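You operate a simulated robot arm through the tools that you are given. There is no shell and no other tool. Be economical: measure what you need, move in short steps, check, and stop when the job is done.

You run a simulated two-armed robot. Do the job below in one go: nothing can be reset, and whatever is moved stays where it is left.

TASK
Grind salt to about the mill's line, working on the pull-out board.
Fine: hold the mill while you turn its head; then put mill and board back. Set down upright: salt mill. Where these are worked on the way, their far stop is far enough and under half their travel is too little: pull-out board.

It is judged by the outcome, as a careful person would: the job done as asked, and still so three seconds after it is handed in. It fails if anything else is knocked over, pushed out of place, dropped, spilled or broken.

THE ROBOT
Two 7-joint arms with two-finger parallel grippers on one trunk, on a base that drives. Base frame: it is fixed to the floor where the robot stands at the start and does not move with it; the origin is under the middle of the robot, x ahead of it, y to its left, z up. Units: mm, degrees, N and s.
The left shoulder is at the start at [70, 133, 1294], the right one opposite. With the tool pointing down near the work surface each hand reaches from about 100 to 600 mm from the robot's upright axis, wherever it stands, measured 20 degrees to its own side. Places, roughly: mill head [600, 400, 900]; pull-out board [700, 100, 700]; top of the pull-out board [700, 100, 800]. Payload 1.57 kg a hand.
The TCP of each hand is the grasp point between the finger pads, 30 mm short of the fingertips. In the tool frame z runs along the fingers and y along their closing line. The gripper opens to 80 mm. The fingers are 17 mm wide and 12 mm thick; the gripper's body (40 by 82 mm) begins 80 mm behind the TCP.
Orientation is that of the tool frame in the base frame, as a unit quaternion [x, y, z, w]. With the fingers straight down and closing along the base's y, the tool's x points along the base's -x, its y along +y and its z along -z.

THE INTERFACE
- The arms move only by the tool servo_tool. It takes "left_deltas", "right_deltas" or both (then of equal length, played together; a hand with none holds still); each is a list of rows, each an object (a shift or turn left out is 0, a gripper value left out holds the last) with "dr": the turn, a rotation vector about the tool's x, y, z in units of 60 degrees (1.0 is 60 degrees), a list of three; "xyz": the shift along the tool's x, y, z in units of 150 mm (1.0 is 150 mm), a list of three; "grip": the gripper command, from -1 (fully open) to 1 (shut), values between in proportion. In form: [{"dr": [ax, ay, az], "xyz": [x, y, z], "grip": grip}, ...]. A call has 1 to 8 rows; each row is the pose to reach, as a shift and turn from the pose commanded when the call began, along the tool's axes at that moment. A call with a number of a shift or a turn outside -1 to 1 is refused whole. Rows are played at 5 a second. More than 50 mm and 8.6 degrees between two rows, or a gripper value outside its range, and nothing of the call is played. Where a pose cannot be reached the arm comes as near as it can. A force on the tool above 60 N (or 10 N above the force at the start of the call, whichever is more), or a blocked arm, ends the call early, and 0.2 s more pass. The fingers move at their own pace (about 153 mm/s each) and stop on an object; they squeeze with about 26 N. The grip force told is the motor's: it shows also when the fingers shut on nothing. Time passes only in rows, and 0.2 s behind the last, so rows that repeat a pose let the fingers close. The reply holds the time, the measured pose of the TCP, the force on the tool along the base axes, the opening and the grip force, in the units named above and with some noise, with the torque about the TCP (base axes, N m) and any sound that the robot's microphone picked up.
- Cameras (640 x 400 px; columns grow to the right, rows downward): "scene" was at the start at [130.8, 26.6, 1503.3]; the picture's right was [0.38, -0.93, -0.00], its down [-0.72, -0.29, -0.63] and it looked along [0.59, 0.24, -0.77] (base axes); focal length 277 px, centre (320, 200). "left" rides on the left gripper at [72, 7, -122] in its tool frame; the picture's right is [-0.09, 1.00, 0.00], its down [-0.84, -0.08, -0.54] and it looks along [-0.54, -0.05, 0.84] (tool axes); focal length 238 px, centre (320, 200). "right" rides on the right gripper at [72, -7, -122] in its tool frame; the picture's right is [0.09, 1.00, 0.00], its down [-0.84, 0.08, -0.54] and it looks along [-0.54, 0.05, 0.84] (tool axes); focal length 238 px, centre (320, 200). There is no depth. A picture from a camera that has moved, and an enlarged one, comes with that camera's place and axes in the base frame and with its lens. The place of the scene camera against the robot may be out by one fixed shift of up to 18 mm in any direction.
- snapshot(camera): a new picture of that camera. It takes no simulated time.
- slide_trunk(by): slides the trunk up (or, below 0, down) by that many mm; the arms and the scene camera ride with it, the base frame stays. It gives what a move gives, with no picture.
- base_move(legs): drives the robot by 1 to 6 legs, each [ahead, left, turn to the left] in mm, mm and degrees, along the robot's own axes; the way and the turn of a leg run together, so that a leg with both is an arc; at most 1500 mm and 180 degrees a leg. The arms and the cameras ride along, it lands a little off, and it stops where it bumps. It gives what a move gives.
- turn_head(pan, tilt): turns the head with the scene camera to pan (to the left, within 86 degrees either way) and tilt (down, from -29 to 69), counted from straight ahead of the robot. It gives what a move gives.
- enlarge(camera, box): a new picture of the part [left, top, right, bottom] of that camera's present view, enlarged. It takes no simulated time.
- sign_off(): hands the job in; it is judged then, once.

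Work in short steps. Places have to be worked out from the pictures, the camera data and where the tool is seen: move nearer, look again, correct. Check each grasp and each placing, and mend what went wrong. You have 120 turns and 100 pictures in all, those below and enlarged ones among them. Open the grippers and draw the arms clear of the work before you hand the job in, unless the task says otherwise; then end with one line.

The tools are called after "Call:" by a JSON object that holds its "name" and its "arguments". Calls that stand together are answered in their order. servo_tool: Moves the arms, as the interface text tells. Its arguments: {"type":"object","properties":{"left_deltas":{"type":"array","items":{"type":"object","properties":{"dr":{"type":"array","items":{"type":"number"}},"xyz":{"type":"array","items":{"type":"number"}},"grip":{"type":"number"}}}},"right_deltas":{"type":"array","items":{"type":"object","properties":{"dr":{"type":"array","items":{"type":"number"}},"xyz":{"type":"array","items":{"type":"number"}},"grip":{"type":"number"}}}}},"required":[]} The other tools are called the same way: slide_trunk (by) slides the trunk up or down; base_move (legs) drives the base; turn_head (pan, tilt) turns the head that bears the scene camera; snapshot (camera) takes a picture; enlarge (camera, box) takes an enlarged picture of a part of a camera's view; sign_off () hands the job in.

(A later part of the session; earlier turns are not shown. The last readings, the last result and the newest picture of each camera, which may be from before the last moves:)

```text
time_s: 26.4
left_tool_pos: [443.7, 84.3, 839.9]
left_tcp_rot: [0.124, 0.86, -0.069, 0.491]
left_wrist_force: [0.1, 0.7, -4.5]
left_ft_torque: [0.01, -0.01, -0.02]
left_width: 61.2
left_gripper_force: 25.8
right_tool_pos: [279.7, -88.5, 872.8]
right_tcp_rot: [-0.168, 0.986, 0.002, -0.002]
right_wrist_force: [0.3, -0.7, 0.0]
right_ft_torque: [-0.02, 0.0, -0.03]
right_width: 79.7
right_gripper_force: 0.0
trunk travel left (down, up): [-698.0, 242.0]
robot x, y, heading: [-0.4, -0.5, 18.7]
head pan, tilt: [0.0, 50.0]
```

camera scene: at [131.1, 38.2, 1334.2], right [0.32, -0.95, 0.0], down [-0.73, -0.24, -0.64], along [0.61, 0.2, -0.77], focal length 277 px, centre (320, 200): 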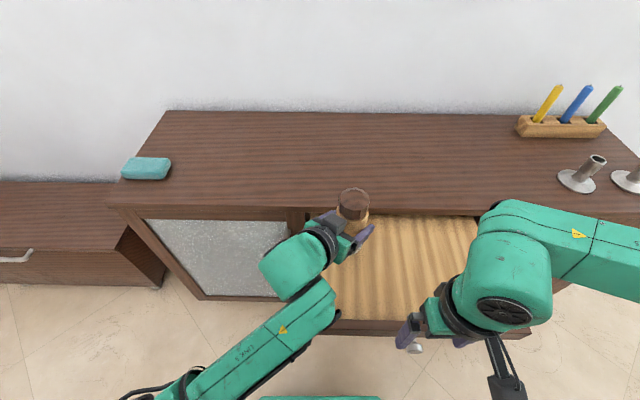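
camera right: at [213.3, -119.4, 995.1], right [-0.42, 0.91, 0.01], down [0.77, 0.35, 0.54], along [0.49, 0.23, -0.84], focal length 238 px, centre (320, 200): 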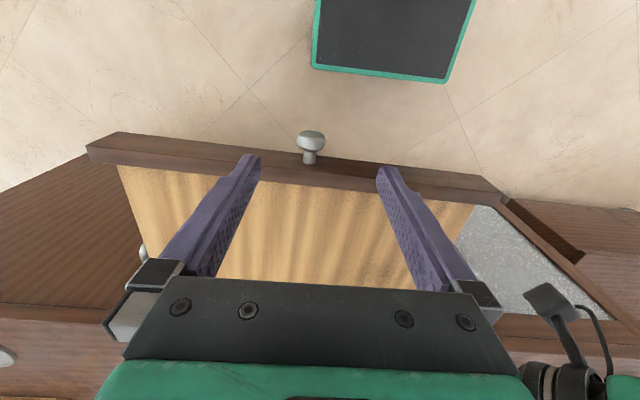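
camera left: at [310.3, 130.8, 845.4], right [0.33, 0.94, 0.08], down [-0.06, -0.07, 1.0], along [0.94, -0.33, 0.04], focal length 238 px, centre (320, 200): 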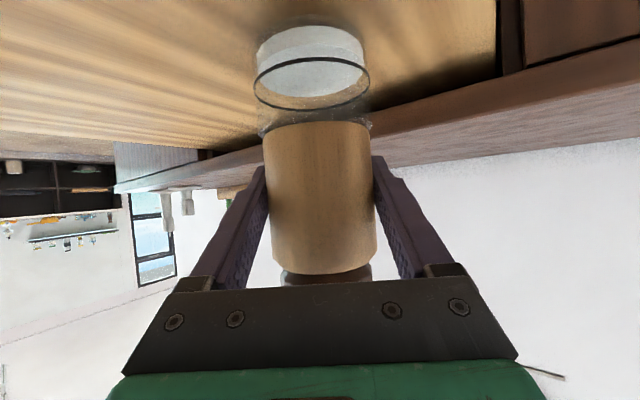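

Call:
{"name": "servo_tool", "arguments": {"left_deltas": [{"xyz": [0.0114, 0, 0.0068]}, {"xyz": [0.0229, 0, 0.0137]}]}}

Call:
{"name": "enlarge", "arguments": {"camera": "left", "box": [220, 0, 410, 120]}}

```text
time_s: 27.0
left_tool_pos: [445.6, 84.9, 834.7]
left_tcp_rot: [0.124, 0.86, -0.069, 0.49]
left_wrist_force: [-0.3, -0.8, -4.5]
left_ft_torque: [0.0, -0.02, 0.01]
left_width: 61.3
left_gripper_force: 25.7
right_tool_pos: [277.6, -87.1, 873.1]
right_tcp_rot: [-0.169, 0.986, 0.002, -0.001]
right_wrist_force: [0.1, 0.7, -0.2]
right_ft_torque: [0.0, 0.01, 0.01]
right_width: 79.8
right_gripper_force: 0.1
trunk travel left (down, up): [-698.0, 242.0]
robot x, y, heading: [-1.1, -0.6, 18.4]
head pan, tilt: [0.0, 50.0]
```

```text
3.33 times, centred on (315, 60) of left
camera zoom: at [311.0, 131.1, 835.9], right [0.33, 0.94, 0.08], down [-0.06, -0.07, 1.0], along [0.94, -0.33, 0.03], focal length 794 px, centre (337, 667)
```

zoom: 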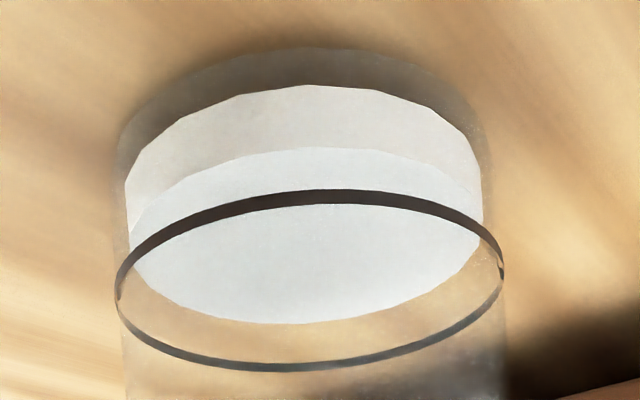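

Call:
{"name": "servo_tool", "arguments": {"left_deltas": [{"xyz": [0.0114, 0, 0.0068]}, {"xyz": [0.0229, 0, 0.0137]}]}}

Call:
{"name": "enlarge", "arguments": {"camera": "left", "box": [220, 0, 410, 120]}}

```text
time_s: 27.6
left_tool_pos: [446.2, 84.7, 831.8]
left_tcp_rot: [0.125, 0.86, -0.069, 0.49]
left_wrist_force: [0.0, -0.6, -1.0]
left_ft_torque: [-0.06, 0.01, 0.02]
left_width: 61.7
left_gripper_force: 25.9
right_tool_pos: [277.6, -87.9, 873.9]
right_tcp_rot: [-0.168, 0.986, 0.002, -0.002]
right_wrist_force: [-0.1, -1.3, 0.0]
right_ft_torque: [-0.02, -0.04, -0.01]
right_width: 80.3
right_gripper_force: 0.1
trunk travel left (down, up): [-698.0, 242.0]
robot x, y, heading: [-1.9, -0.7, 18.6]
head pan, tilt: [0.0, 50.0]
```

```text
3.33 times, centred on (315, 60) of left
camera zoom: at [310.8, 130.6, 832.7], right [0.33, 0.94, 0.08], down [-0.06, -0.07, 1.0], along [0.94, -0.33, 0.04], focal length 794 px, centre (337, 667)
```

zoom: 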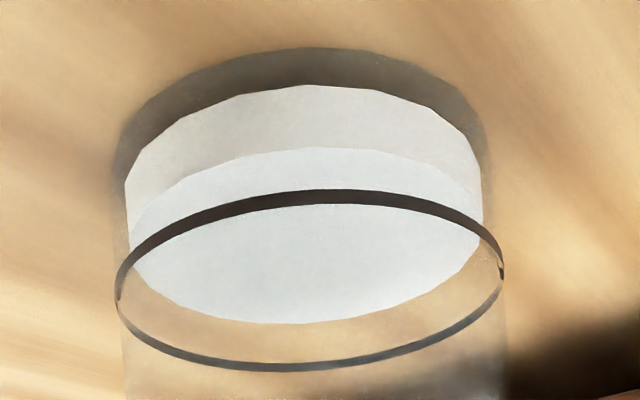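

Weight has transferred to the board (force −4.5→−1 N). Salt level sits clearly under the ring. Now I bring the right hand up and forward, keeping right of the left arm.

Call:
{"name": "servo_tool", "arguments": {"left_deltas": [{"xyz": [0.006, 0, 0.0036]}, {"xyz": [0.006, 0, 0.0036]}, {"xyz": [0.006, 0, 0.0036]}, {"xyz": [0.006, 0, 0.0036]}, {"xyz": [0.006, 0, 0.0036]}], "right_deltas": [{"xyz": [-0.2, 0, -0.13]}, {"xyz": [-0.4, 0, -0.27]}, {"xyz": [-0.6, 0, -0.4]}, {"xyz": [-0.8, 0, -0.53]}, {"xyz": [-1.0, 0, -0.64]}]}}

Call:
{"name": "servo_tool", "arguments": {"right_deltas": [{"xyz": [-0.2, 0, 0], "grip": -0.6}, {"xyz": [-0.42, -0.02, 0], "grip": -0.6}]}}

Call:
{"name": "snapshot", "arguments": {"camera": "right"}}

Call:
{"name": "snapshot", "arguments": {"camera": "scene"}}

```text
time_s: 28.8
left_tool_pos: [445.4, 84.7, 832.3]
left_tcp_rot: [0.124, 0.859, -0.069, 0.492]
left_wrist_force: [4.0, 1.8, 9.9]
left_ft_torque: [-0.01, 0.06, -0.05]
left_width: 61.2
left_gripper_force: 25.7
right_tool_pos: [419.1, -41.8, 969.6]
right_tcp_rot: [-0.162, 0.987, 0.0, 0.0]
right_wrist_force: [0.2, 1.1, -1.0]
right_ft_torque: [0.0, 0.0, -0.03]
right_width: 80.1
right_gripper_force: 0.0
trunk travel left (down, up): [-698.0, 242.0]
robot x, y, heading: [-0.2, 0.5, 18.5]
head pan, tilt: [0.0, 50.0]
```

```text
time_s: 29.4
left_tool_pos: [443.9, 84.5, 832.0]
left_tcp_rot: [0.125, 0.859, -0.069, 0.491]
left_wrist_force: [2.5, 1.3, 12.2]
left_ft_torque: [-0.09, 0.07, -0.08]
left_width: 61.3
left_gripper_force: 26.1
right_tool_pos: [480.3, -26.2, 969.0]
right_tcp_rot: [-0.161, 0.987, 0.0, 0.0]
right_wrist_force: [0.1, 0.3, -1.5]
right_ft_torque: [0.0, 0.0, 0.0]
right_width: 63.9
right_gripper_force: 0.0
trunk travel left (down, up): [-698.0, 242.0]
robot x, y, heading: [-3.9, -0.3, 18.6]
head pan, tilt: [0.0, 50.0]
```

```text
62 pictures are left
camera right: at [413.9, -56.2, 1090.8], right [-0.4, 0.91, 0.0], down [0.77, 0.34, 0.54], along [0.5, 0.22, -0.84], focal length 238 px, centre (320, 200)
```

right: 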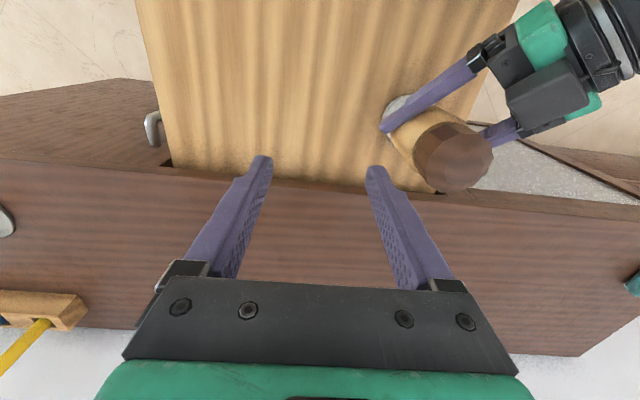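

```text
61 pictures are left
camera scene: at [129.2, 38.4, 1334.5], right [0.32, -0.95, 0.0], down [-0.73, -0.24, -0.64], along [0.61, 0.2, -0.77], focal length 277 px, centre (320, 200)
```

scene: 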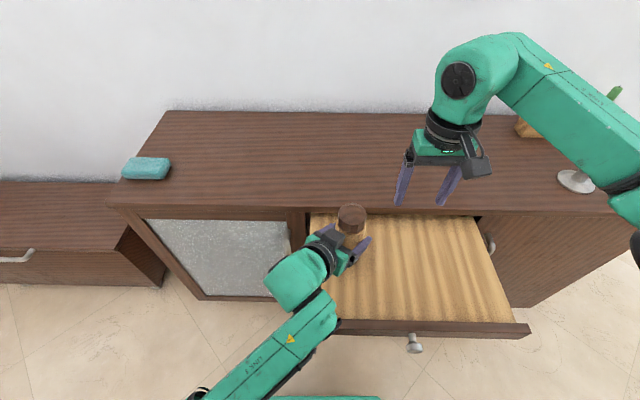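

Call:
{"name": "servo_tool", "arguments": {"right_deltas": [{"xyz": [0.003, 0.25, 0]}, {"xyz": [0.006, 0.5, 0]}, {"xyz": [0.01, 0.755, 0]}, {"xyz": [0.01, 0.755, 0]}]}}

Call:
{"name": "snapshot", "arguments": {"camera": "right"}}

Call:
{"name": "snapshot", "arguments": {"camera": "left"}}

```text
time_s: 30.4
left_tool_pos: [443.1, 83.9, 831.1]
left_tcp_rot: [0.124, 0.859, -0.069, 0.492]
left_wrist_force: [2.7, 0.2, 12.5]
left_ft_torque: [-0.14, -0.23, 0.23]
left_width: 61.2
left_gripper_force: 26.5
right_tool_pos: [444.4, 81.3, 970.4]
right_tcp_rot: [-0.162, 0.987, 0.001, 0.0]
right_wrist_force: [0.2, -0.3, -0.8]
right_ft_torque: [0.04, -0.01, 0.01]
right_width: 63.8
right_gripper_force: 0.2
trunk travel left (down, up): [-698.0, 242.0]
robot x, y, heading: [1.1, -5.5, 18.5]
head pan, tilt: [0.0, 50.0]
```

```text
60 pictures are left
camera right: at [377.0, 52.0, 1092.2], right [-0.4, 0.91, 0.0], down [0.77, 0.34, 0.54], along [0.5, 0.22, -0.84], focal length 238 px, centre (320, 200)
```

right: 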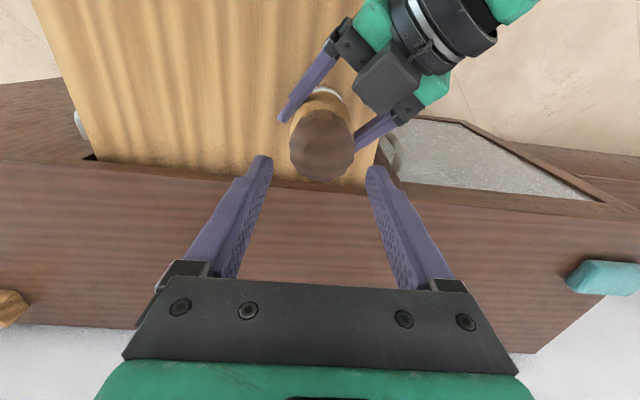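

```text
59 pictures are left
camera left: at [309.4, 129.9, 832.0], right [0.33, 0.94, 0.08], down [-0.06, -0.07, 1.0], along [0.94, -0.33, 0.04], focal length 238 px, centre (320, 200)
```

left: 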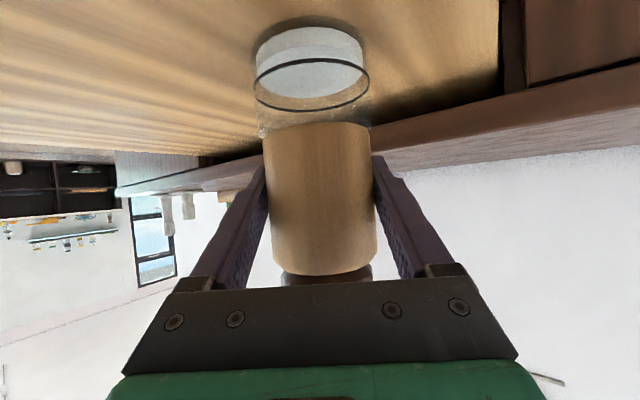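

Right hand is centred over the head (within ~2 mm). I lower it to straddle the head.

Call:
{"name": "servo_tool", "arguments": {"right_deltas": [{"xyz": [0.01, 0.005, 0.14], "grip": -0.7}, {"xyz": [0.01, 0.005, 0.28], "grip": -0.7}, {"xyz": [0.01, 0.005, 0.4], "grip": -0.7}, {"xyz": [0.01, 0.005, 0.4], "grip": -0.7}]}}

Call:
{"name": "snapshot", "arguments": {"camera": "right"}}

```text
time_s: 31.4
left_tool_pos: [443.2, 84.1, 832.1]
left_tcp_rot: [0.124, 0.859, -0.07, 0.492]
left_wrist_force: [2.8, -1.0, 13.3]
left_ft_torque: [-0.16, -0.09, 0.07]
left_width: 61.3
left_gripper_force: 26.0
right_tool_pos: [440.2, 82.8, 910.3]
right_tcp_rot: [-0.161, 0.987, 0.001, 0.001]
right_wrist_force: [-0.1, -0.1, -0.4]
right_ft_torque: [0.02, -0.02, -0.01]
right_width: 68.1
right_gripper_force: 0.1
trunk travel left (down, up): [-698.0, 242.0]
robot x, y, heading: [0.9, 1.7, 18.8]
head pan, tilt: [0.0, 50.0]
```

```text
58 pictures are left
camera right: at [373.8, 52.8, 1031.5], right [-0.4, 0.91, 0.0], down [0.77, 0.34, 0.54], along [0.5, 0.22, -0.84], focal length 238 px, centre (320, 200)
```

right: 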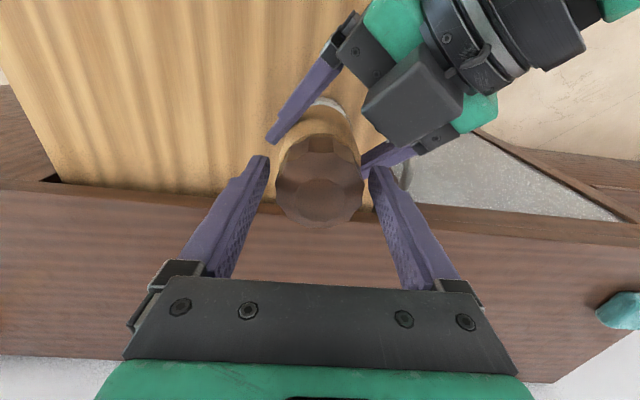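

Head is centred between fingers. I close the right gripper on the head.

Call:
{"name": "servo_tool", "arguments": {"right_deltas": [{"grip": 1}, {"grip": 1}, {"grip": 1}]}}

Call:
{"name": "snapshot", "arguments": {"camera": "right"}}

```text
time_s: 32.2
left_tool_pos: [443.5, 83.9, 831.7]
left_tcp_rot: [0.125, 0.859, -0.069, 0.491]
left_wrist_force: [0.5, -0.1, 13.6]
left_ft_torque: [-0.13, 0.08, 0.02]
left_width: 61.3
left_gripper_force: 25.7
right_tool_pos: [440.4, 82.1, 911.2]
right_tcp_rot: [-0.162, 0.987, 0.0, 0.0]
right_wrist_force: [-0.1, 0.9, 0.5]
right_ft_torque: [0.07, -0.08, -0.01]
right_width: 53.0
right_gripper_force: 25.8
trunk travel left (down, up): [-698.0, 242.0]
robot x, y, heading: [1.2, -1.9, 18.6]
head pan, tilt: [0.0, 50.0]
```

```text
57 pictures are left
camera right: at [373.9, 52.9, 1031.6], right [-0.4, 0.91, 0.0], down [0.77, 0.34, 0.54], along [0.5, 0.22, -0.84], focal length 238 px, centre (320, 200)
```

right: 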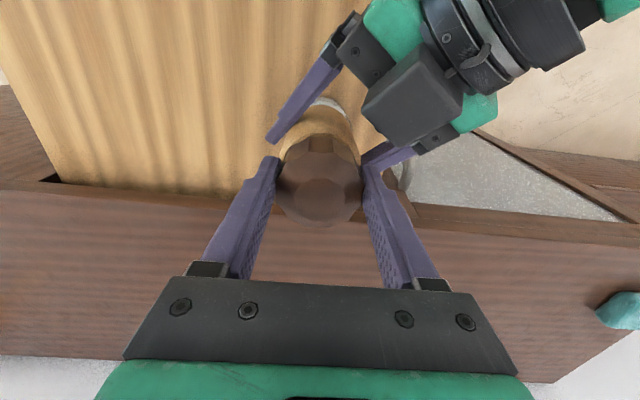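

Head gripped at 53 mm. I turn it clockwise (seen from above) 32° first and check sound, torque and the left hold.

Call:
{"name": "servo_tool", "arguments": {"right_deltas": [{"dr": [0, 0, 0.135]}, {"dr": [0, 0, 0.27]}, {"dr": [0, 0, 0.405]}, {"dr": [0, 0, 0.54]}]}}

Call:
{"name": "snapshot", "arguments": {"camera": "left"}}

Call:
{"name": "snapshot", "arguments": {"camera": "right"}}

```text
time_s: 33.2
left_tool_pos: [443.8, 84.1, 830.9]
left_tcp_rot: [0.126, 0.859, -0.071, 0.492]
left_wrist_force: [6.7, -8.7, 9.8]
left_ft_torque: [0.04, -0.03, 0.02]
left_width: 61.1
left_gripper_force: 25.7
right_tool_pos: [442.7, 82.6, 909.1]
right_tcp_rot: [0.122, 0.993, 0.001, 0.0]
right_wrist_force: [-5.9, 8.9, -0.5]
right_ft_torque: [0.55, 0.51, 0.08]
right_width: 52.6
right_gripper_force: 26.0
trunk travel left (down, up): [-698.0, 242.0]
robot x, y, heading: [3.9, 0.1, 18.8]
head pan, tilt: [0.0, 50.0]
```

```text
56 pictures are left
camera left: at [309.6, 129.9, 831.6], right [0.33, 0.94, 0.08], down [-0.06, -0.06, 1.0], along [0.94, -0.33, 0.04], focal length 238 px, centre (320, 200)
```

left: 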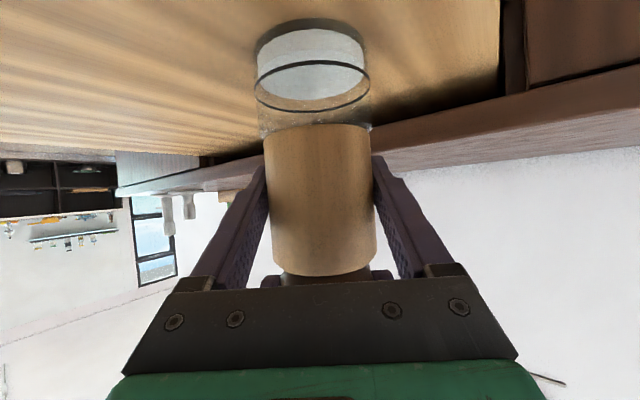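

```text
55 pictures are left
camera right: at [369.4, 93.6, 1032.0], right [0.15, 0.99, 0.0], down [0.83, -0.13, 0.54], along [0.54, -0.08, -0.84], focal length 238 px, centre (320, 200)
```

right: 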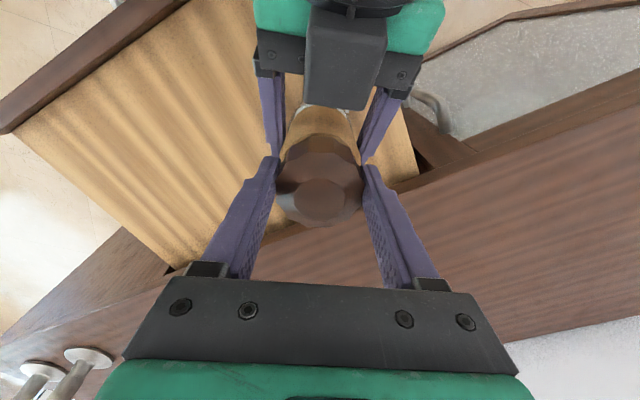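

Call:
{"name": "enlarge", "arguments": {"camera": "left", "box": [220, 0, 410, 120]}}

```text
3.33 times, centred on (315, 60) of left
camera zoom: at [309.6, 129.9, 831.6], right [0.33, 0.94, 0.08], down [-0.06, -0.06, 1.0], along [0.94, -0.33, 0.04], focal length 794 px, centre (337, 667)
```

zoom: 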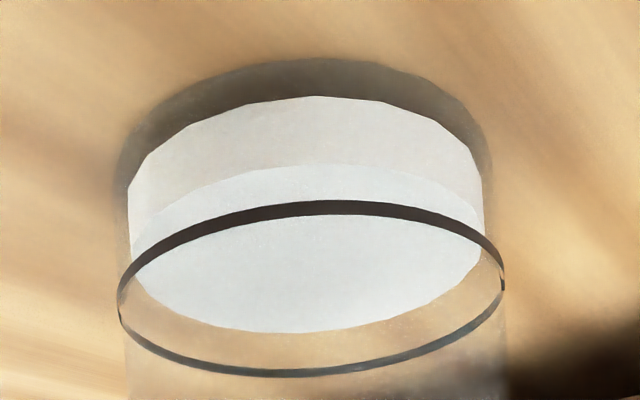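

Perhaps a slight rise in the salt (gap to ring 46→42 px). I continue the turn by another ~50°.

Call:
{"name": "servo_tool", "arguments": {"right_deltas": [{"dr": [0, 0, 0.14]}, {"dr": [0, 0, 0.28]}, {"dr": [0, 0, 0.42]}, {"dr": [0, 0, 0.56]}, {"dr": [0, 0, 0.7]}, {"dr": [0, 0, 0.84]}]}}

Call:
{"name": "enlarge", "arguments": {"camera": "left", "box": [220, 0, 410, 120]}}

Call:
{"name": "snapshot", "arguments": {"camera": "scene"}}

```text
time_s: 34.6
left_tool_pos: [442.6, 82.2, 831.8]
left_tcp_rot: [0.125, 0.859, -0.071, 0.491]
left_wrist_force: [-8.9, -18.5, 8.5]
left_ft_torque: [0.32, -0.7, 0.02]
left_width: 61.3
left_gripper_force: 25.9
right_tool_pos: [444.0, 82.8, 910.0]
right_tcp_rot: [0.534, 0.845, 0.004, 0.002]
right_wrist_force: [11.4, 19.3, 3.1]
right_ft_torque: [0.75, -0.34, 0.08]
right_width: 53.0
right_gripper_force: 26.2
trunk travel left (down, up): [-698.0, 242.0]
robot x, y, heading: [1.1, -0.7, 18.4]
head pan, tilt: [0.0, 50.0]
```

```text
3.33 times, centred on (315, 60) of left
camera zoom: at [309.2, 129.4, 831.6], right [0.33, 0.94, 0.08], down [-0.06, -0.06, 1.0], along [0.94, -0.33, 0.04], focal length 794 px, centre (337, 667)
```

zoom: 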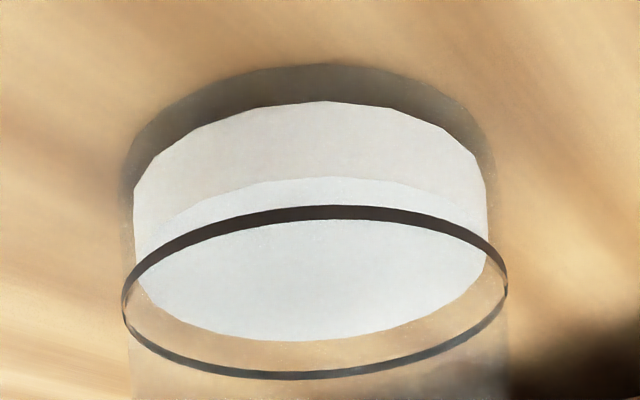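

```text
52 pictures are left
camera scene: at [129.3, 38.2, 1334.5], right [0.32, -0.95, 0.0], down [-0.73, -0.24, -0.64], along [0.61, 0.2, -0.77], focal length 277 px, centre (320, 200)
```

scene: 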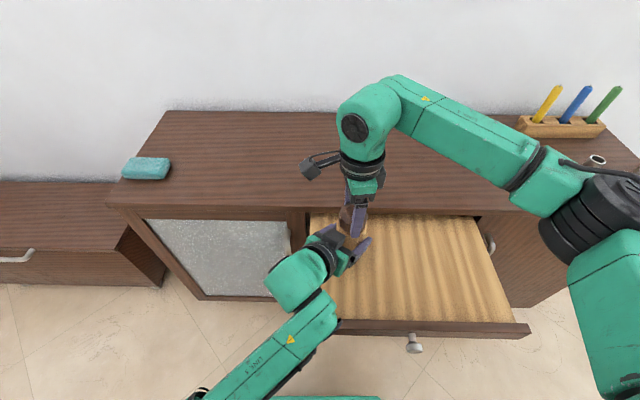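

Salt is rising (gap 46→34 px over 82°), so about 240° more is needed. I open the right gripper enough to clear, and rotate back to take another stroke.

Call:
{"name": "servo_tool", "arguments": {"right_deltas": [{"grip": -0.7}, {"grip": -0.7}, {"dr": [0, 0, -0.142], "grip": -0.7}, {"dr": [0, 0, -0.284], "grip": -0.7}, {"dr": [0, 0, -0.426], "grip": -0.7}, {"dr": [0, 0, -0.568], "grip": -0.7}, {"dr": [0, 0, -0.71], "grip": -0.7}, {"dr": [0, 0, -0.852], "grip": -0.7}]}}

Call:
{"name": "servo_tool", "arguments": {"right_deltas": [{"dr": [0, 0, -0.142]}, {"dr": [0, 0, -0.284]}, {"dr": [0, 0, -0.426]}, {"dr": [0, 0, -0.568]}, {"dr": [0, 0, -0.71]}, {"dr": [0, 0, -0.852]}, {"dr": [0, 0, -0.99]}, {"dr": [0, 0, -0.99]}]}}

Call:
{"name": "snapshot", "arguments": {"camera": "right"}}

```text
time_s: 36.4
left_tool_pos: [445.4, 83.7, 829.8]
left_tcp_rot: [0.125, 0.86, -0.069, 0.489]
left_wrist_force: [-1.0, 1.2, 0.9]
left_ft_torque: [0.07, 0.16, -0.01]
left_width: 61.1
left_gripper_force: 25.6
right_tool_pos: [442.3, 83.7, 909.5]
right_tcp_rot: [0.113, 0.994, 0.0, 0.0]
right_wrist_force: [0.3, 0.3, -0.2]
right_ft_torque: [0.01, -0.03, 0.03]
right_width: 67.8
right_gripper_force: 0.0
trunk travel left (down, up): [-698.0, 242.0]
robot x, y, heading: [0.7, 0.4, 18.5]
head pan, tilt: [0.0, 50.0]
```

```text
time_s: 38.2
left_tool_pos: [444.8, 84.7, 830.4]
left_tcp_rot: [0.125, 0.86, -0.07, 0.49]
left_wrist_force: [-0.6, -0.3, -4.5]
left_ft_torque: [0.02, 0.0, 0.04]
left_width: 61.0
left_gripper_force: 26.0
right_tool_pos: [441.5, 83.4, 909.9]
right_tcp_rot: [-0.394, 0.919, 0.001, 0.0]
right_wrist_force: [-1.0, -0.3, -0.6]
right_ft_torque: [-0.02, 0.01, 0.02]
right_width: 68.3
right_gripper_force: 0.2
trunk travel left (down, up): [-698.0, 242.0]
robot x, y, heading: [2.3, 3.1, 18.2]
head pan, tilt: [0.0, 50.0]
```

```text
51 pictures are left
camera right: at [397.6, 26.1, 1031.1], right [-0.78, 0.62, 0.0], down [0.52, 0.66, 0.54], along [0.34, 0.43, -0.84], focal length 238 px, centre (320, 200)
```

right: 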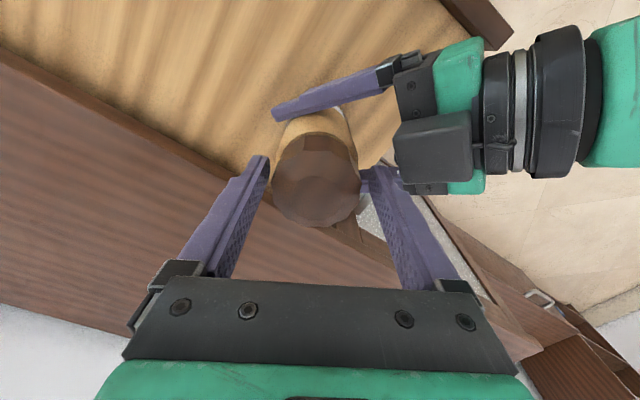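

Fingers still clear the left hand. The left hand now carries the mill's weight, so I press it 2 mm down onto the board, centre the right hand on the axis, and close again.

Call:
{"name": "servo_tool", "arguments": {"left_deltas": [{"xyz": [0.0115, 0, 0.007]}, {"xyz": [0.0115, 0, 0.007]}, {"xyz": [0.0115, 0, 0.007]}, {"xyz": [0.0115, 0, 0.007]}], "right_deltas": [{"xyz": [-0.014, -0.005, 0.01], "grip": -0.7}, {"xyz": [-0.014, -0.005, 0.01], "grip": 1}, {"xyz": [-0.014, -0.005, 0.01], "grip": 1}, {"xyz": [-0.014, -0.005, 0.01], "grip": 1}]}}

Call:
{"name": "servo_tool", "arguments": {"right_deltas": [{"dr": [0, 0, 0.14]}, {"dr": [0, 0, 0.28]}, {"dr": [0, 0, 0.42]}, {"dr": [0, 0, 0.56]}, {"dr": [0, 0, 0.7]}, {"dr": [0, 0, 0.84]}, {"dr": [0, 0, 0.98]}]}}

Call:
{"name": "enlarge", "arguments": {"camera": "left", "box": [220, 0, 410, 120]}}

```text
time_s: 39.2
left_tool_pos: [444.5, 83.9, 830.0]
left_tcp_rot: [0.125, 0.859, -0.069, 0.492]
left_wrist_force: [-7.1, 8.2, 10.6]
left_ft_torque: [-0.25, -0.32, 0.01]
left_width: 61.1
left_gripper_force: 26.0
right_tool_pos: [445.2, 82.7, 909.0]
right_tcp_rot: [-0.392, 0.92, -0.001, 0.001]
right_wrist_force: [10.2, -7.8, 1.1]
right_ft_torque: [-0.25, -0.33, -0.03]
right_width: 53.0
right_gripper_force: 25.8
trunk travel left (down, up): [-698.0, 242.0]
robot x, y, heading: [-0.7, 1.0, 18.7]
head pan, tilt: [0.0, 50.0]
```

```text
time_s: 40.8
left_tool_pos: [444.0, 83.7, 829.2]
left_tcp_rot: [0.124, 0.859, -0.069, 0.491]
left_wrist_force: [0.1, 11.3, 17.0]
left_ft_torque: [-0.19, -0.13, -0.17]
left_width: 60.7
left_gripper_force: 25.6
right_tool_pos: [444.1, 83.5, 909.1]
right_tcp_rot: [0.111, 0.994, 0.0, 0.0]
right_wrist_force: [4.9, -7.1, -0.8]
right_ft_torque: [0.08, -0.38, -0.01]
right_width: 53.1
right_gripper_force: 26.1
trunk travel left (down, up): [-698.0, 242.0]
robot x, y, heading: [-0.4, -1.7, 18.5]
head pan, tilt: [0.0, 50.0]
```

```text
3.33 times, centred on (315, 60) of left
camera zoom: at [310.2, 129.8, 829.9], right [0.33, 0.94, 0.08], down [-0.06, -0.07, 1.0], along [0.94, -0.33, 0.04], focal length 794 px, centre (337, 667)
```

zoom: 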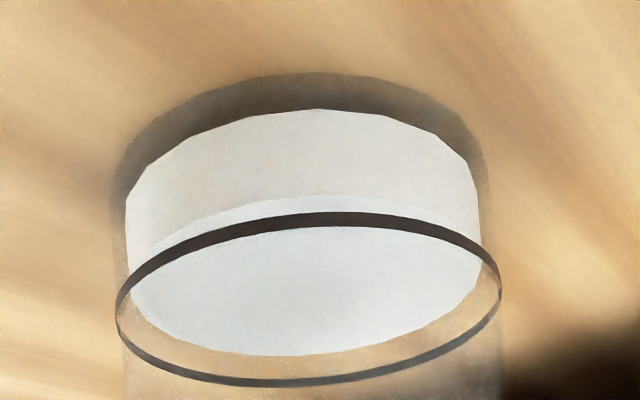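

Gap now ~26 px. I continue this stroke another ~65°.

Call:
{"name": "servo_tool", "arguments": {"right_deltas": [{"dr": [0, 0, 0.14]}, {"dr": [0, 0, 0.28]}, {"dr": [0, 0, 0.42]}, {"dr": [0, 0, 0.56]}, {"dr": [0, 0, 0.7]}, {"dr": [0, 0, 0.84]}, {"dr": [0, 0, 0.98]}]}}

Call:
{"name": "enlarge", "arguments": {"camera": "left", "box": [220, 0, 410, 120]}}

```text
time_s: 42.4
left_tool_pos: [443.3, 83.8, 828.7]
left_tcp_rot: [0.125, 0.86, -0.07, 0.49]
left_wrist_force: [-0.3, 3.4, 13.3]
left_ft_torque: [-0.19, -0.07, -0.11]
left_width: 61.3
left_gripper_force: 25.9
right_tool_pos: [444.5, 84.3, 908.0]
right_tcp_rot: [0.584, 0.812, 0.001, 0.0]
right_wrist_force: [5.1, -1.2, 0.6]
right_ft_torque: [0.62, -0.32, 0.02]
right_width: 53.3
right_gripper_force: 25.9
trunk travel left (down, up): [-698.0, 242.0]
robot x, y, heading: [-0.9, -1.0, 18.4]
head pan, tilt: [0.0, 50.0]
```

```text
3.33 times, centred on (315, 60) of left
camera zoom: at [310.0, 129.6, 829.6], right [0.33, 0.94, 0.08], down [-0.06, -0.07, 1.0], along [0.94, -0.33, 0.04], focal length 794 px, centre (337, 667)
```

zoom: 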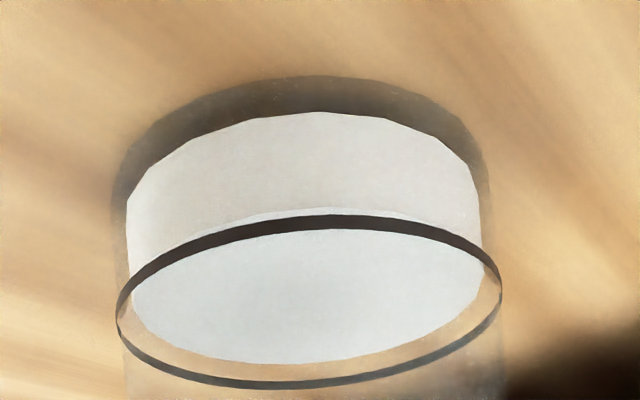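

Gap ~16 px; about 110° more. I release, rotate back 118° and regrip.

Call:
{"name": "servo_tool", "arguments": {"right_deltas": [{"grip": -0.7}, {"grip": -0.7}, {"dr": [0, 0, -0.142], "grip": -0.7}, {"dr": [0, 0, -0.284], "grip": -0.7}, {"dr": [0, 0, -0.426], "grip": -0.7}, {"dr": [0, 0, -0.568], "grip": -0.7}, {"dr": [0, 0, -0.71], "grip": -0.7}, {"dr": [0, 0, -0.852], "grip": -0.7}]}}

Call:
{"name": "servo_tool", "arguments": {"right_deltas": [{"dr": [0, 0, -0.142]}, {"dr": [0, 0, -0.284]}, {"dr": [0, 0, -0.426]}, {"dr": [0, 0, -0.568]}, {"dr": [0, 0, -0.71]}, {"dr": [0, 0, -0.852]}, {"dr": [0, 0, -0.99]}, {"dr": [0, 0, -0.99]}]}}

Call:
{"name": "servo_tool", "arguments": {"right_deltas": [{"grip": 1}, {"grip": 1}, {"grip": 1}]}}

Call:
{"name": "servo_tool", "arguments": {"right_deltas": [{"dr": [0, 0, 0.14]}, {"dr": [0, 0, 0.28]}, {"dr": [0, 0, 0.42]}, {"dr": [0, 0, 0.56]}, {"dr": [0, 0, 0.7]}, {"dr": [0, 0, 0.84]}, {"dr": [0, 0, 0.98]}]}}

Call:
{"name": "enlarge", "arguments": {"camera": "left", "box": [220, 0, 410, 120]}}

```text
time_s: 44.2
left_tool_pos: [443.6, 84.3, 828.7]
left_tcp_rot: [0.125, 0.86, -0.069, 0.49]
left_wrist_force: [1.7, -0.8, 8.8]
left_ft_torque: [-0.02, 0.23, 0.04]
left_width: 61.1
left_gripper_force: 26.3
right_tool_pos: [444.0, 82.4, 908.3]
right_tcp_rot: [0.175, 0.985, 0.001, 0.0]
right_wrist_force: [-1.0, -0.1, 0.6]
right_ft_torque: [0.03, -0.01, -0.02]
right_width: 67.6
right_gripper_force: 0.0
trunk travel left (down, up): [-698.0, 242.0]
robot x, y, heading: [0.2, 0.7, 18.8]
head pan, tilt: [0.0, 50.0]
```

```text
time_s: 46.0
left_tool_pos: [443.0, 83.6, 828.4]
left_tcp_rot: [0.124, 0.86, -0.069, 0.491]
left_wrist_force: [1.6, -0.9, 6.1]
left_ft_torque: [-0.14, 0.27, 0.06]
left_width: 61.0
left_gripper_force: 25.8
right_tool_pos: [444.1, 83.5, 908.1]
right_tcp_rot: [-0.336, 0.942, 0.001, 0.0]
right_wrist_force: [0.0, -0.6, 0.6]
right_ft_torque: [0.01, 0.0, 0.0]
right_width: 67.9
right_gripper_force: 0.1
trunk travel left (down, up): [-698.0, 242.0]
robot x, y, heading: [-2.0, -3.1, 18.5]
head pan, tilt: [0.0, 50.0]
```

```text
time_s: 46.8
left_tool_pos: [444.0, 82.9, 829.4]
left_tcp_rot: [0.124, 0.86, -0.069, 0.491]
left_wrist_force: [-0.4, -2.2, 4.3]
left_ft_torque: [0.06, 0.41, 0.05]
left_width: 60.8
left_gripper_force: 25.5
right_tool_pos: [446.3, 82.5, 907.8]
right_tcp_rot: [-0.336, 0.942, 0.0, 0.001]
right_wrist_force: [0.3, 0.2, 0.1]
right_ft_torque: [-0.14, -0.07, 0.02]
right_width: 53.1
right_gripper_force: 25.7
trunk travel left (down, up): [-698.0, 242.0]
robot x, y, heading: [1.4, -1.5, 18.5]
head pan, tilt: [0.0, 50.0]
```

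```text
time_s: 48.4
left_tool_pos: [444.2, 84.1, 828.6]
left_tcp_rot: [0.124, 0.86, -0.069, 0.491]
left_wrist_force: [-2.3, 2.8, 3.9]
left_ft_torque: [-0.51, 0.11, 0.02]
left_width: 61.4
left_gripper_force: 26.4
right_tool_pos: [444.6, 83.9, 909.5]
right_tcp_rot: [0.172, 0.985, 0.0, 0.0]
right_wrist_force: [3.7, -5.0, 3.1]
right_ft_torque: [0.11, -0.23, -0.01]
right_width: 53.4
right_gripper_force: 25.6
trunk travel left (down, up): [-698.0, 242.0]
robot x, y, heading: [-0.6, -1.3, 18.5]
head pan, tilt: [0.0, 50.0]
```

```text
3.33 times, centred on (315, 60) of left
camera zoom: at [310.0, 129.5, 829.6], right [0.33, 0.94, 0.08], down [-0.06, -0.07, 1.0], along [0.94, -0.33, 0.04], focal length 794 px, centre (337, 667)
```

zoom: 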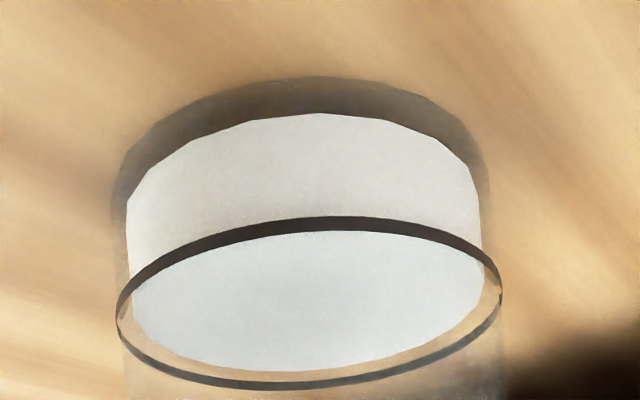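

Accounting for the glass wall, the salt surface is ~4–5 px below the ring; rate ≈8 px per 59°. I turn ~33° more.

Call:
{"name": "servo_tool", "arguments": {"right_deltas": [{"dr": [0, 0, 0.14]}, {"dr": [0, 0, 0.28]}, {"dr": [0, 0, 0.42]}, {"dr": [0, 0, 0.53]}, {"dr": [0, 0, 0.53]}]}}

Call:
{"name": "enlarge", "arguments": {"camera": "left", "box": [220, 0, 410, 120]}}

```text
time_s: 49.6
left_tool_pos: [443.6, 82.5, 827.9]
left_tcp_rot: [0.125, 0.86, -0.069, 0.49]
left_wrist_force: [-0.7, 5.3, -0.3]
left_ft_torque: [-0.32, -0.14, -0.02]
left_width: 61.2
left_gripper_force: 26.4
right_tool_pos: [445.1, 81.9, 908.6]
right_tcp_rot: [0.434, 0.901, 0.001, 0.0]
right_wrist_force: [4.1, -6.4, 12.3]
right_ft_torque: [-0.03, -0.11, -0.03]
right_width: 52.8
right_gripper_force: 26.2
trunk travel left (down, up): [-698.0, 242.0]
robot x, y, heading: [1.2, -0.7, 18.7]
head pan, tilt: [0.0, 50.0]
```

```text
3.33 times, centred on (315, 60) of left
camera zoom: at [309.9, 129.6, 829.6], right [0.33, 0.94, 0.08], down [-0.06, -0.07, 1.0], along [0.94, -0.33, 0.04], focal length 794 px, centre (337, 667)
```

zoom: 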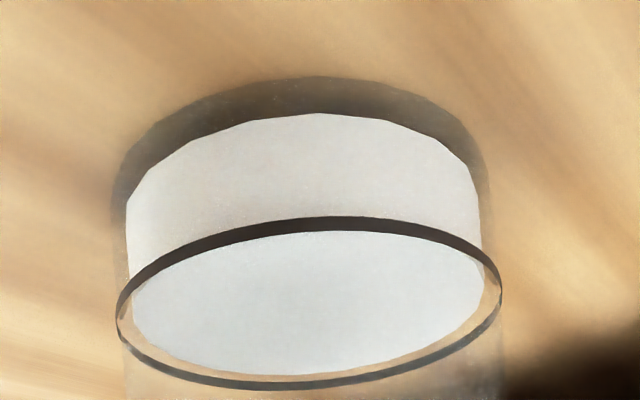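

The salt surface now coincides with the ring. I release the head and raise the right hand clear.

Call:
{"name": "servo_tool", "arguments": {"right_deltas": [{"grip": -0.7}, {"grip": -0.7}, {"grip": -0.7, "xyz": [0, 0, -0.2]}, {"grip": -0.7, "xyz": [0, 0, -0.45]}, {"grip": -0.7, "xyz": [0, 0, -0.7]}]}}

Call:
{"name": "enlarge", "arguments": {"camera": "left", "box": [220, 0, 410, 120]}}

Call:
{"name": "snapshot", "arguments": {"camera": "right"}}

```text
time_s: 50.8
left_tool_pos: [445.3, 83.5, 829.4]
left_tcp_rot: [0.124, 0.859, -0.07, 0.491]
left_wrist_force: [-2.2, -1.3, 1.3]
left_ft_torque: [-0.03, 0.27, 0.05]
left_width: 61.2
left_gripper_force: 26.4
right_tool_pos: [445.0, 82.9, 1015.6]
right_tcp_rot: [0.434, 0.901, 0.0, 0.0]
right_wrist_force: [-0.9, 0.1, -0.5]
right_ft_torque: [-0.01, 0.04, -0.01]
right_width: 67.6
right_gripper_force: 0.0
trunk travel left (down, up): [-698.0, 242.0]
robot x, y, heading: [-1.6, -3.6, 18.7]
head pan, tilt: [0.0, 50.0]
```

```text
3.33 times, centred on (315, 60) of left
camera zoom: at [309.9, 129.5, 829.5], right [0.33, 0.94, 0.08], down [-0.06, -0.07, 1.0], along [0.94, -0.33, 0.04], focal length 794 px, centre (337, 667)
```

zoom: 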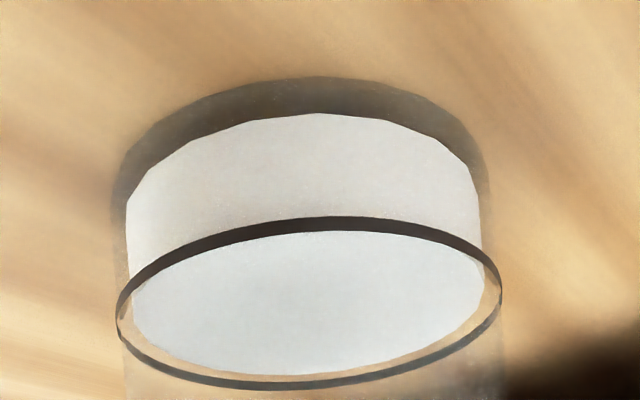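

```text
45 pictures are left
camera right: at [394.1, 135.1, 1135.6], right [0.72, 0.69, 0.0], down [0.58, -0.61, 0.54], along [0.38, -0.39, -0.84], focal length 238 px, centre (320, 200)
```

right: 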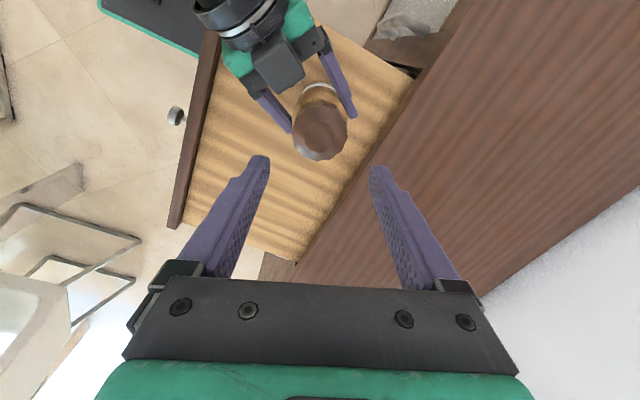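

Next I swing the right hand away to the right while turning it back towards its neutral yaw.

Call:
{"name": "servo_tool", "arguments": {"right_deltas": [{"xyz": [-0.16, -0.06, -0.05], "dr": [0, 0, -0.142]}, {"xyz": [-0.32, -0.12, -0.1], "dr": [0, 0, -0.284]}, {"xyz": [-0.48, -0.18, -0.1], "dr": [0, 0, -0.426]}, {"xyz": [-0.64, -0.24, -0.1], "dr": [0, 0, -0.568]}, {"xyz": [-0.8, -0.3, -0.1], "dr": [0, 0, -0.71]}, {"xyz": [-0.939, -0.346, -0.1], "dr": [0, 0, -0.852]}, {"xyz": [-0.939, -0.346, -0.1], "dr": [0, 0, -0.99]}]}}

Call:
{"name": "servo_tool", "arguments": {"left_deltas": [{"xyz": [-0.14, 0, -0.084]}, {"xyz": [-0.28, 0, -0.167]}, {"xyz": [-0.42, 0, -0.251]}, {"xyz": [-0.56, 0, -0.335]}, {"xyz": [-0.56, 0, -0.335]}]}}

Call:
{"name": "snapshot", "arguments": {"camera": "scene"}}

```text
time_s: 52.4
left_tool_pos: [445.5, 83.7, 829.6]
left_tcp_rot: [0.125, 0.86, -0.07, 0.491]
left_wrist_force: [-1.3, 0.7, 1.3]
left_ft_torque: [0.15, 0.17, -0.02]
left_width: 61.1
left_gripper_force: 26.1
right_tool_pos: [492.6, -61.6, 1027.4]
right_tcp_rot: [-0.07, 0.998, 0.0, 0.0]
right_wrist_force: [0.1, -0.3, -0.1]
right_ft_torque: [0.0, -0.01, 0.03]
right_width: 67.6
right_gripper_force: 0.0
trunk travel left (down, up): [-698.0, 242.0]
robot x, y, heading: [0.6, -4.4, 18.6]
head pan, tilt: [0.0, 50.0]
```

```text
time_s: 53.6
left_tool_pos: [445.8, 84.8, 926.6]
left_tcp_rot: [0.125, 0.86, -0.07, 0.49]
left_wrist_force: [-0.5, 0.1, -4.4]
left_ft_torque: [-0.02, 0.0, -0.01]
left_width: 61.1
left_gripper_force: 26.0
right_tool_pos: [493.1, -59.7, 1027.5]
right_tcp_rot: [-0.07, 0.998, 0.0, 0.0]
right_wrist_force: [0.1, 0.1, -0.1]
right_ft_torque: [-0.01, -0.01, -0.01]
right_width: 68.0
right_gripper_force: 0.0
trunk travel left (down, up): [-698.0, 242.0]
robot x, y, heading: [-3.0, -1.0, 18.7]
head pan, tilt: [0.0, 50.0]
```

```text
44 pictures are left
camera scene: at [131.1, 38.5, 1334.2], right [0.32, -0.95, 0.0], down [-0.73, -0.24, -0.64], along [0.61, 0.2, -0.77], focal length 277 px, centre (320, 200)
```

scene: 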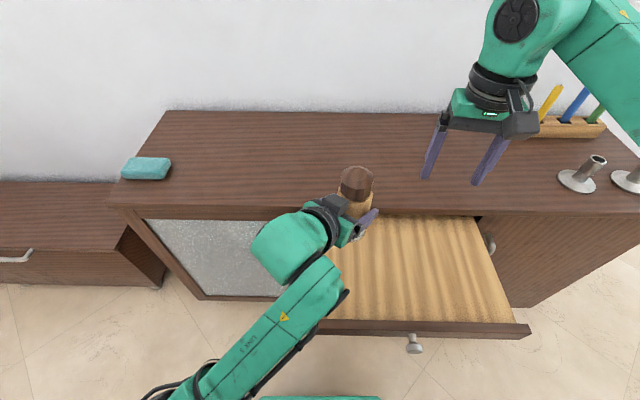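

Mill lifted, salt stays. I carry it back along the reverse path over the counter.

Call:
{"name": "servo_tool", "arguments": {"left_deltas": [{"xyz": [-0.004, 0.246, -0.02]}, {"xyz": [-0.008, 0.492, -0.04]}, {"xyz": [-0.012, 0.738, -0.06]}, {"xyz": [-0.015, 0.984, -0.079]}]}}

Call:
{"name": "servo_tool", "arguments": {"left_deltas": [{"xyz": [-0.023, 0.19, 0.039], "dr": [-0.1, 0, -0.06]}, {"xyz": [-0.046, 0.38, 0.078], "dr": [-0.2, 0, -0.12]}, {"xyz": [-0.07, 0.57, 0.116], "dr": [-0.3, 0, -0.18]}, {"xyz": [-0.093, 0.76, 0.155], "dr": [-0.4, 0, -0.24]}, {"xyz": [-0.116, 0.95, 0.194], "dr": [-0.5, 0, -0.3]}, {"xyz": [-0.116, 0.95, 0.194], "dr": [-0.5, 0, -0.3]}]}}

Call:
{"name": "snapshot", "arguments": {"camera": "scene"}}

```text
time_s: 54.6
left_tool_pos: [477.9, 231.2, 933.4]
left_tcp_rot: [0.125, 0.859, -0.072, 0.491]
left_wrist_force: [-0.1, 0.2, -4.1]
left_ft_torque: [0.0, 0.0, -0.01]
left_width: 60.9
left_gripper_force: 26.3
right_tool_pos: [493.5, -58.6, 1028.3]
right_tcp_rot: [-0.07, 0.998, -0.001, -0.001]
right_wrist_force: [-0.5, 1.0, -0.1]
right_ft_torque: [-0.03, 0.0, -0.02]
right_width: 67.8
right_gripper_force: 0.0
trunk travel left (down, up): [-698.0, 242.0]
robot x, y, heading: [-1.8, -0.5, 18.8]
head pan, tilt: [0.0, 50.0]
```

```text
time_s: 56.0
left_tool_pos: [550.1, 355.7, 936.1]
left_tcp_rot: [-0.142, 0.857, 0.08, 0.489]
left_wrist_force: [-0.5, -0.2, -4.2]
left_ft_torque: [-0.01, 0.02, 0.0]
left_width: 61.2
left_gripper_force: 26.3
right_tool_pos: [493.7, -59.5, 1027.9]
right_tcp_rot: [-0.07, 0.998, 0.0, 0.0]
right_wrist_force: [0.1, -0.2, -0.7]
right_ft_torque: [-0.04, 0.0, -0.01]
right_width: 67.8
right_gripper_force: 0.1
trunk travel left (down, up): [-698.0, 242.0]
robot x, y, heading: [-1.5, -2.6, 18.9]
head pan, tilt: [0.0, 50.0]
```

```text
43 pictures are left
camera scene: at [130.8, 38.7, 1334.2], right [0.32, -0.95, 0.0], down [-0.73, -0.24, -0.64], along [0.61, 0.2, -0.77], focal length 277 px, centre (320, 200)
```

scene: 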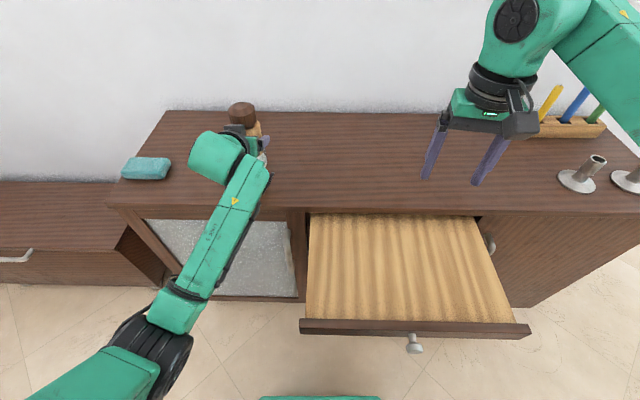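

Call:
{"name": "servo_tool", "arguments": {"left_deltas": [{"xyz": [-0.1, 0.141, 0.168]}, {"xyz": [-0.202, 0.282, 0.337]}, {"xyz": [-0.11, 0.282, 0.392]}, {"xyz": [-0.02, 0.282, 0.446]}, {"xyz": [0.073, 0.282, 0.501]}, {"xyz": [0.073, 0.282, 0.501]}]}}

Call:
{"name": "snapshot", "arguments": {"camera": "left"}}

```text
time_s: 57.4
left_tool_pos: [594.2, 413.9, 888.5]
left_tcp_rot: [-0.141, 0.857, 0.08, 0.489]
left_wrist_force: [-0.1, 0.2, -2.8]
left_ft_torque: [-0.03, 0.01, -0.03]
left_width: 61.0
left_gripper_force: 26.1
right_tool_pos: [493.0, -59.4, 1028.2]
right_tcp_rot: [-0.07, 0.998, 0.0, 0.0]
right_wrist_force: [-0.4, -0.6, 0.3]
right_ft_torque: [-0.01, 0.02, 0.02]
right_width: 68.0
right_gripper_force: 0.0
trunk travel left (down, up): [-698.0, 242.0]
robot x, y, heading: [-1.5, 2.1, 18.7]
head pan, tilt: [0.0, 50.0]
```

```text
42 pictures are left
camera left: at [456.9, 375.1, 887.8], right [-0.27, 0.96, 0.08], down [-0.01, -0.09, 1.0], along [0.96, 0.27, 0.04], focal length 238 px, centre (320, 200)
```

left: 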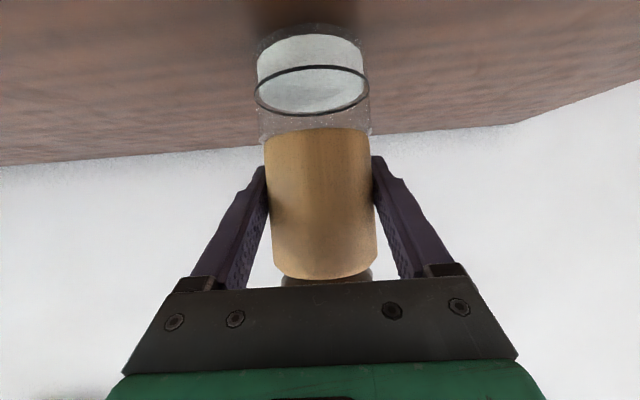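

Now lower in small steps to contact.

Call:
{"name": "servo_tool", "arguments": {"left_deltas": [{"xyz": [0.0229, 0, 0.0137]}, {"xyz": [0.0458, 0, 0.0273]}, {"xyz": [0.0572, 0, 0.0342]}, {"xyz": [0.0572, 0, 0.0342]}]}}

```text
time_s: 58.4
left_tool_pos: [593.1, 414.5, 877.0]
left_tcp_rot: [-0.141, 0.857, 0.08, 0.488]
left_wrist_force: [-0.2, 0.0, -3.3]
left_ft_torque: [0.02, -0.01, -0.01]
left_width: 61.1
left_gripper_force: 26.3
right_tool_pos: [493.1, -58.7, 1027.9]
right_tcp_rot: [-0.07, 0.998, 0.0, -0.001]
right_wrist_force: [0.6, -0.1, 0.0]
right_ft_torque: [-0.02, 0.0, -0.01]
right_width: 67.9
right_gripper_force: 0.1
trunk travel left (down, up): [-698.0, 242.0]
robot x, y, heading: [3.8, -1.3, 18.7]
head pan, tilt: [0.0, 50.0]
```

Call:
{"name": "servo_tool", "arguments": {"left_deltas": [{"xyz": [0.0114, 0, 0.0068]}, {"xyz": [0.0172, 0, 0.0103]}, {"xyz": [0.0172, 0, 0.0103]}]}}

Call:
{"name": "snapshot", "arguments": {"camera": "left"}}

```text
time_s: 59.2
left_tool_pos: [592.9, 414.6, 877.4]
left_tcp_rot: [-0.141, 0.856, 0.081, 0.49]
left_wrist_force: [4.5, 1.3, 5.0]
left_ft_torque: [0.1, 0.07, -0.08]
left_width: 61.0
left_gripper_force: 26.0
right_tool_pos: [492.5, -60.3, 1028.4]
right_tcp_rot: [-0.069, 0.998, -0.001, 0.001]
right_wrist_force: [0.2, 0.2, 0.1]
right_ft_torque: [-0.01, -0.01, 0.01]
right_width: 67.9
right_gripper_force: 0.1
trunk travel left (down, up): [-698.0, 242.0]
robot x, y, heading: [-2.5, 3.6, 18.6]
head pan, tilt: [0.0, 50.0]
```

```text
41 pictures are left
camera left: at [456.3, 375.1, 876.3], right [-0.27, 0.96, 0.08], down [-0.02, -0.09, 1.0], along [0.96, 0.27, 0.04], focal length 238 px, centre (320, 200)
```

left: 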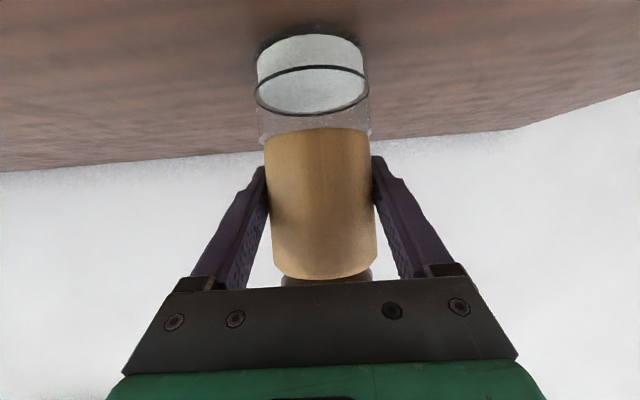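

Contact made at the original place. I open the left gripper.

Call:
{"name": "servo_tool", "arguments": {"left_deltas": [{"grip": 0.3}, {"grip": -1}, {"grip": -1}, {"grip": -1}]}}

Call:
{"name": "snapshot", "arguments": {"camera": "left"}}

```text
time_s: 60.2
left_tool_pos: [593.0, 414.5, 875.3]
left_tcp_rot: [-0.142, 0.857, 0.081, 0.489]
left_wrist_force: [1.1, 0.3, -0.2]
left_ft_torque: [0.01, 0.02, -0.01]
left_width: 80.0
left_gripper_force: 0.0
right_tool_pos: [492.1, -59.0, 1028.0]
right_tcp_rot: [-0.069, 0.998, 0.0, 0.0]
right_wrist_force: [-0.3, 0.4, -0.6]
right_ft_torque: [-0.03, 0.0, -0.03]
right_width: 67.9
right_gripper_force: 0.1
trunk travel left (down, up): [-698.0, 242.0]
robot x, y, heading: [0.2, 4.7, 18.6]
head pan, tilt: [0.0, 50.0]
```

```text
40 pictures are left
camera left: at [455.9, 375.1, 875.0], right [-0.27, 0.96, 0.08], down [-0.01, -0.09, 1.0], along [0.96, 0.27, 0.04], focal length 238 px, centre (320, 200)
```

left: 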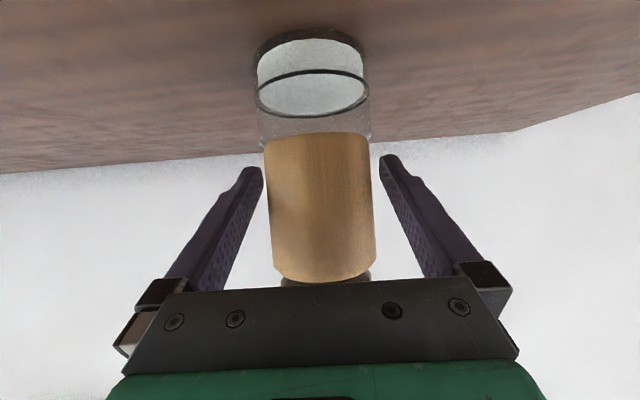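

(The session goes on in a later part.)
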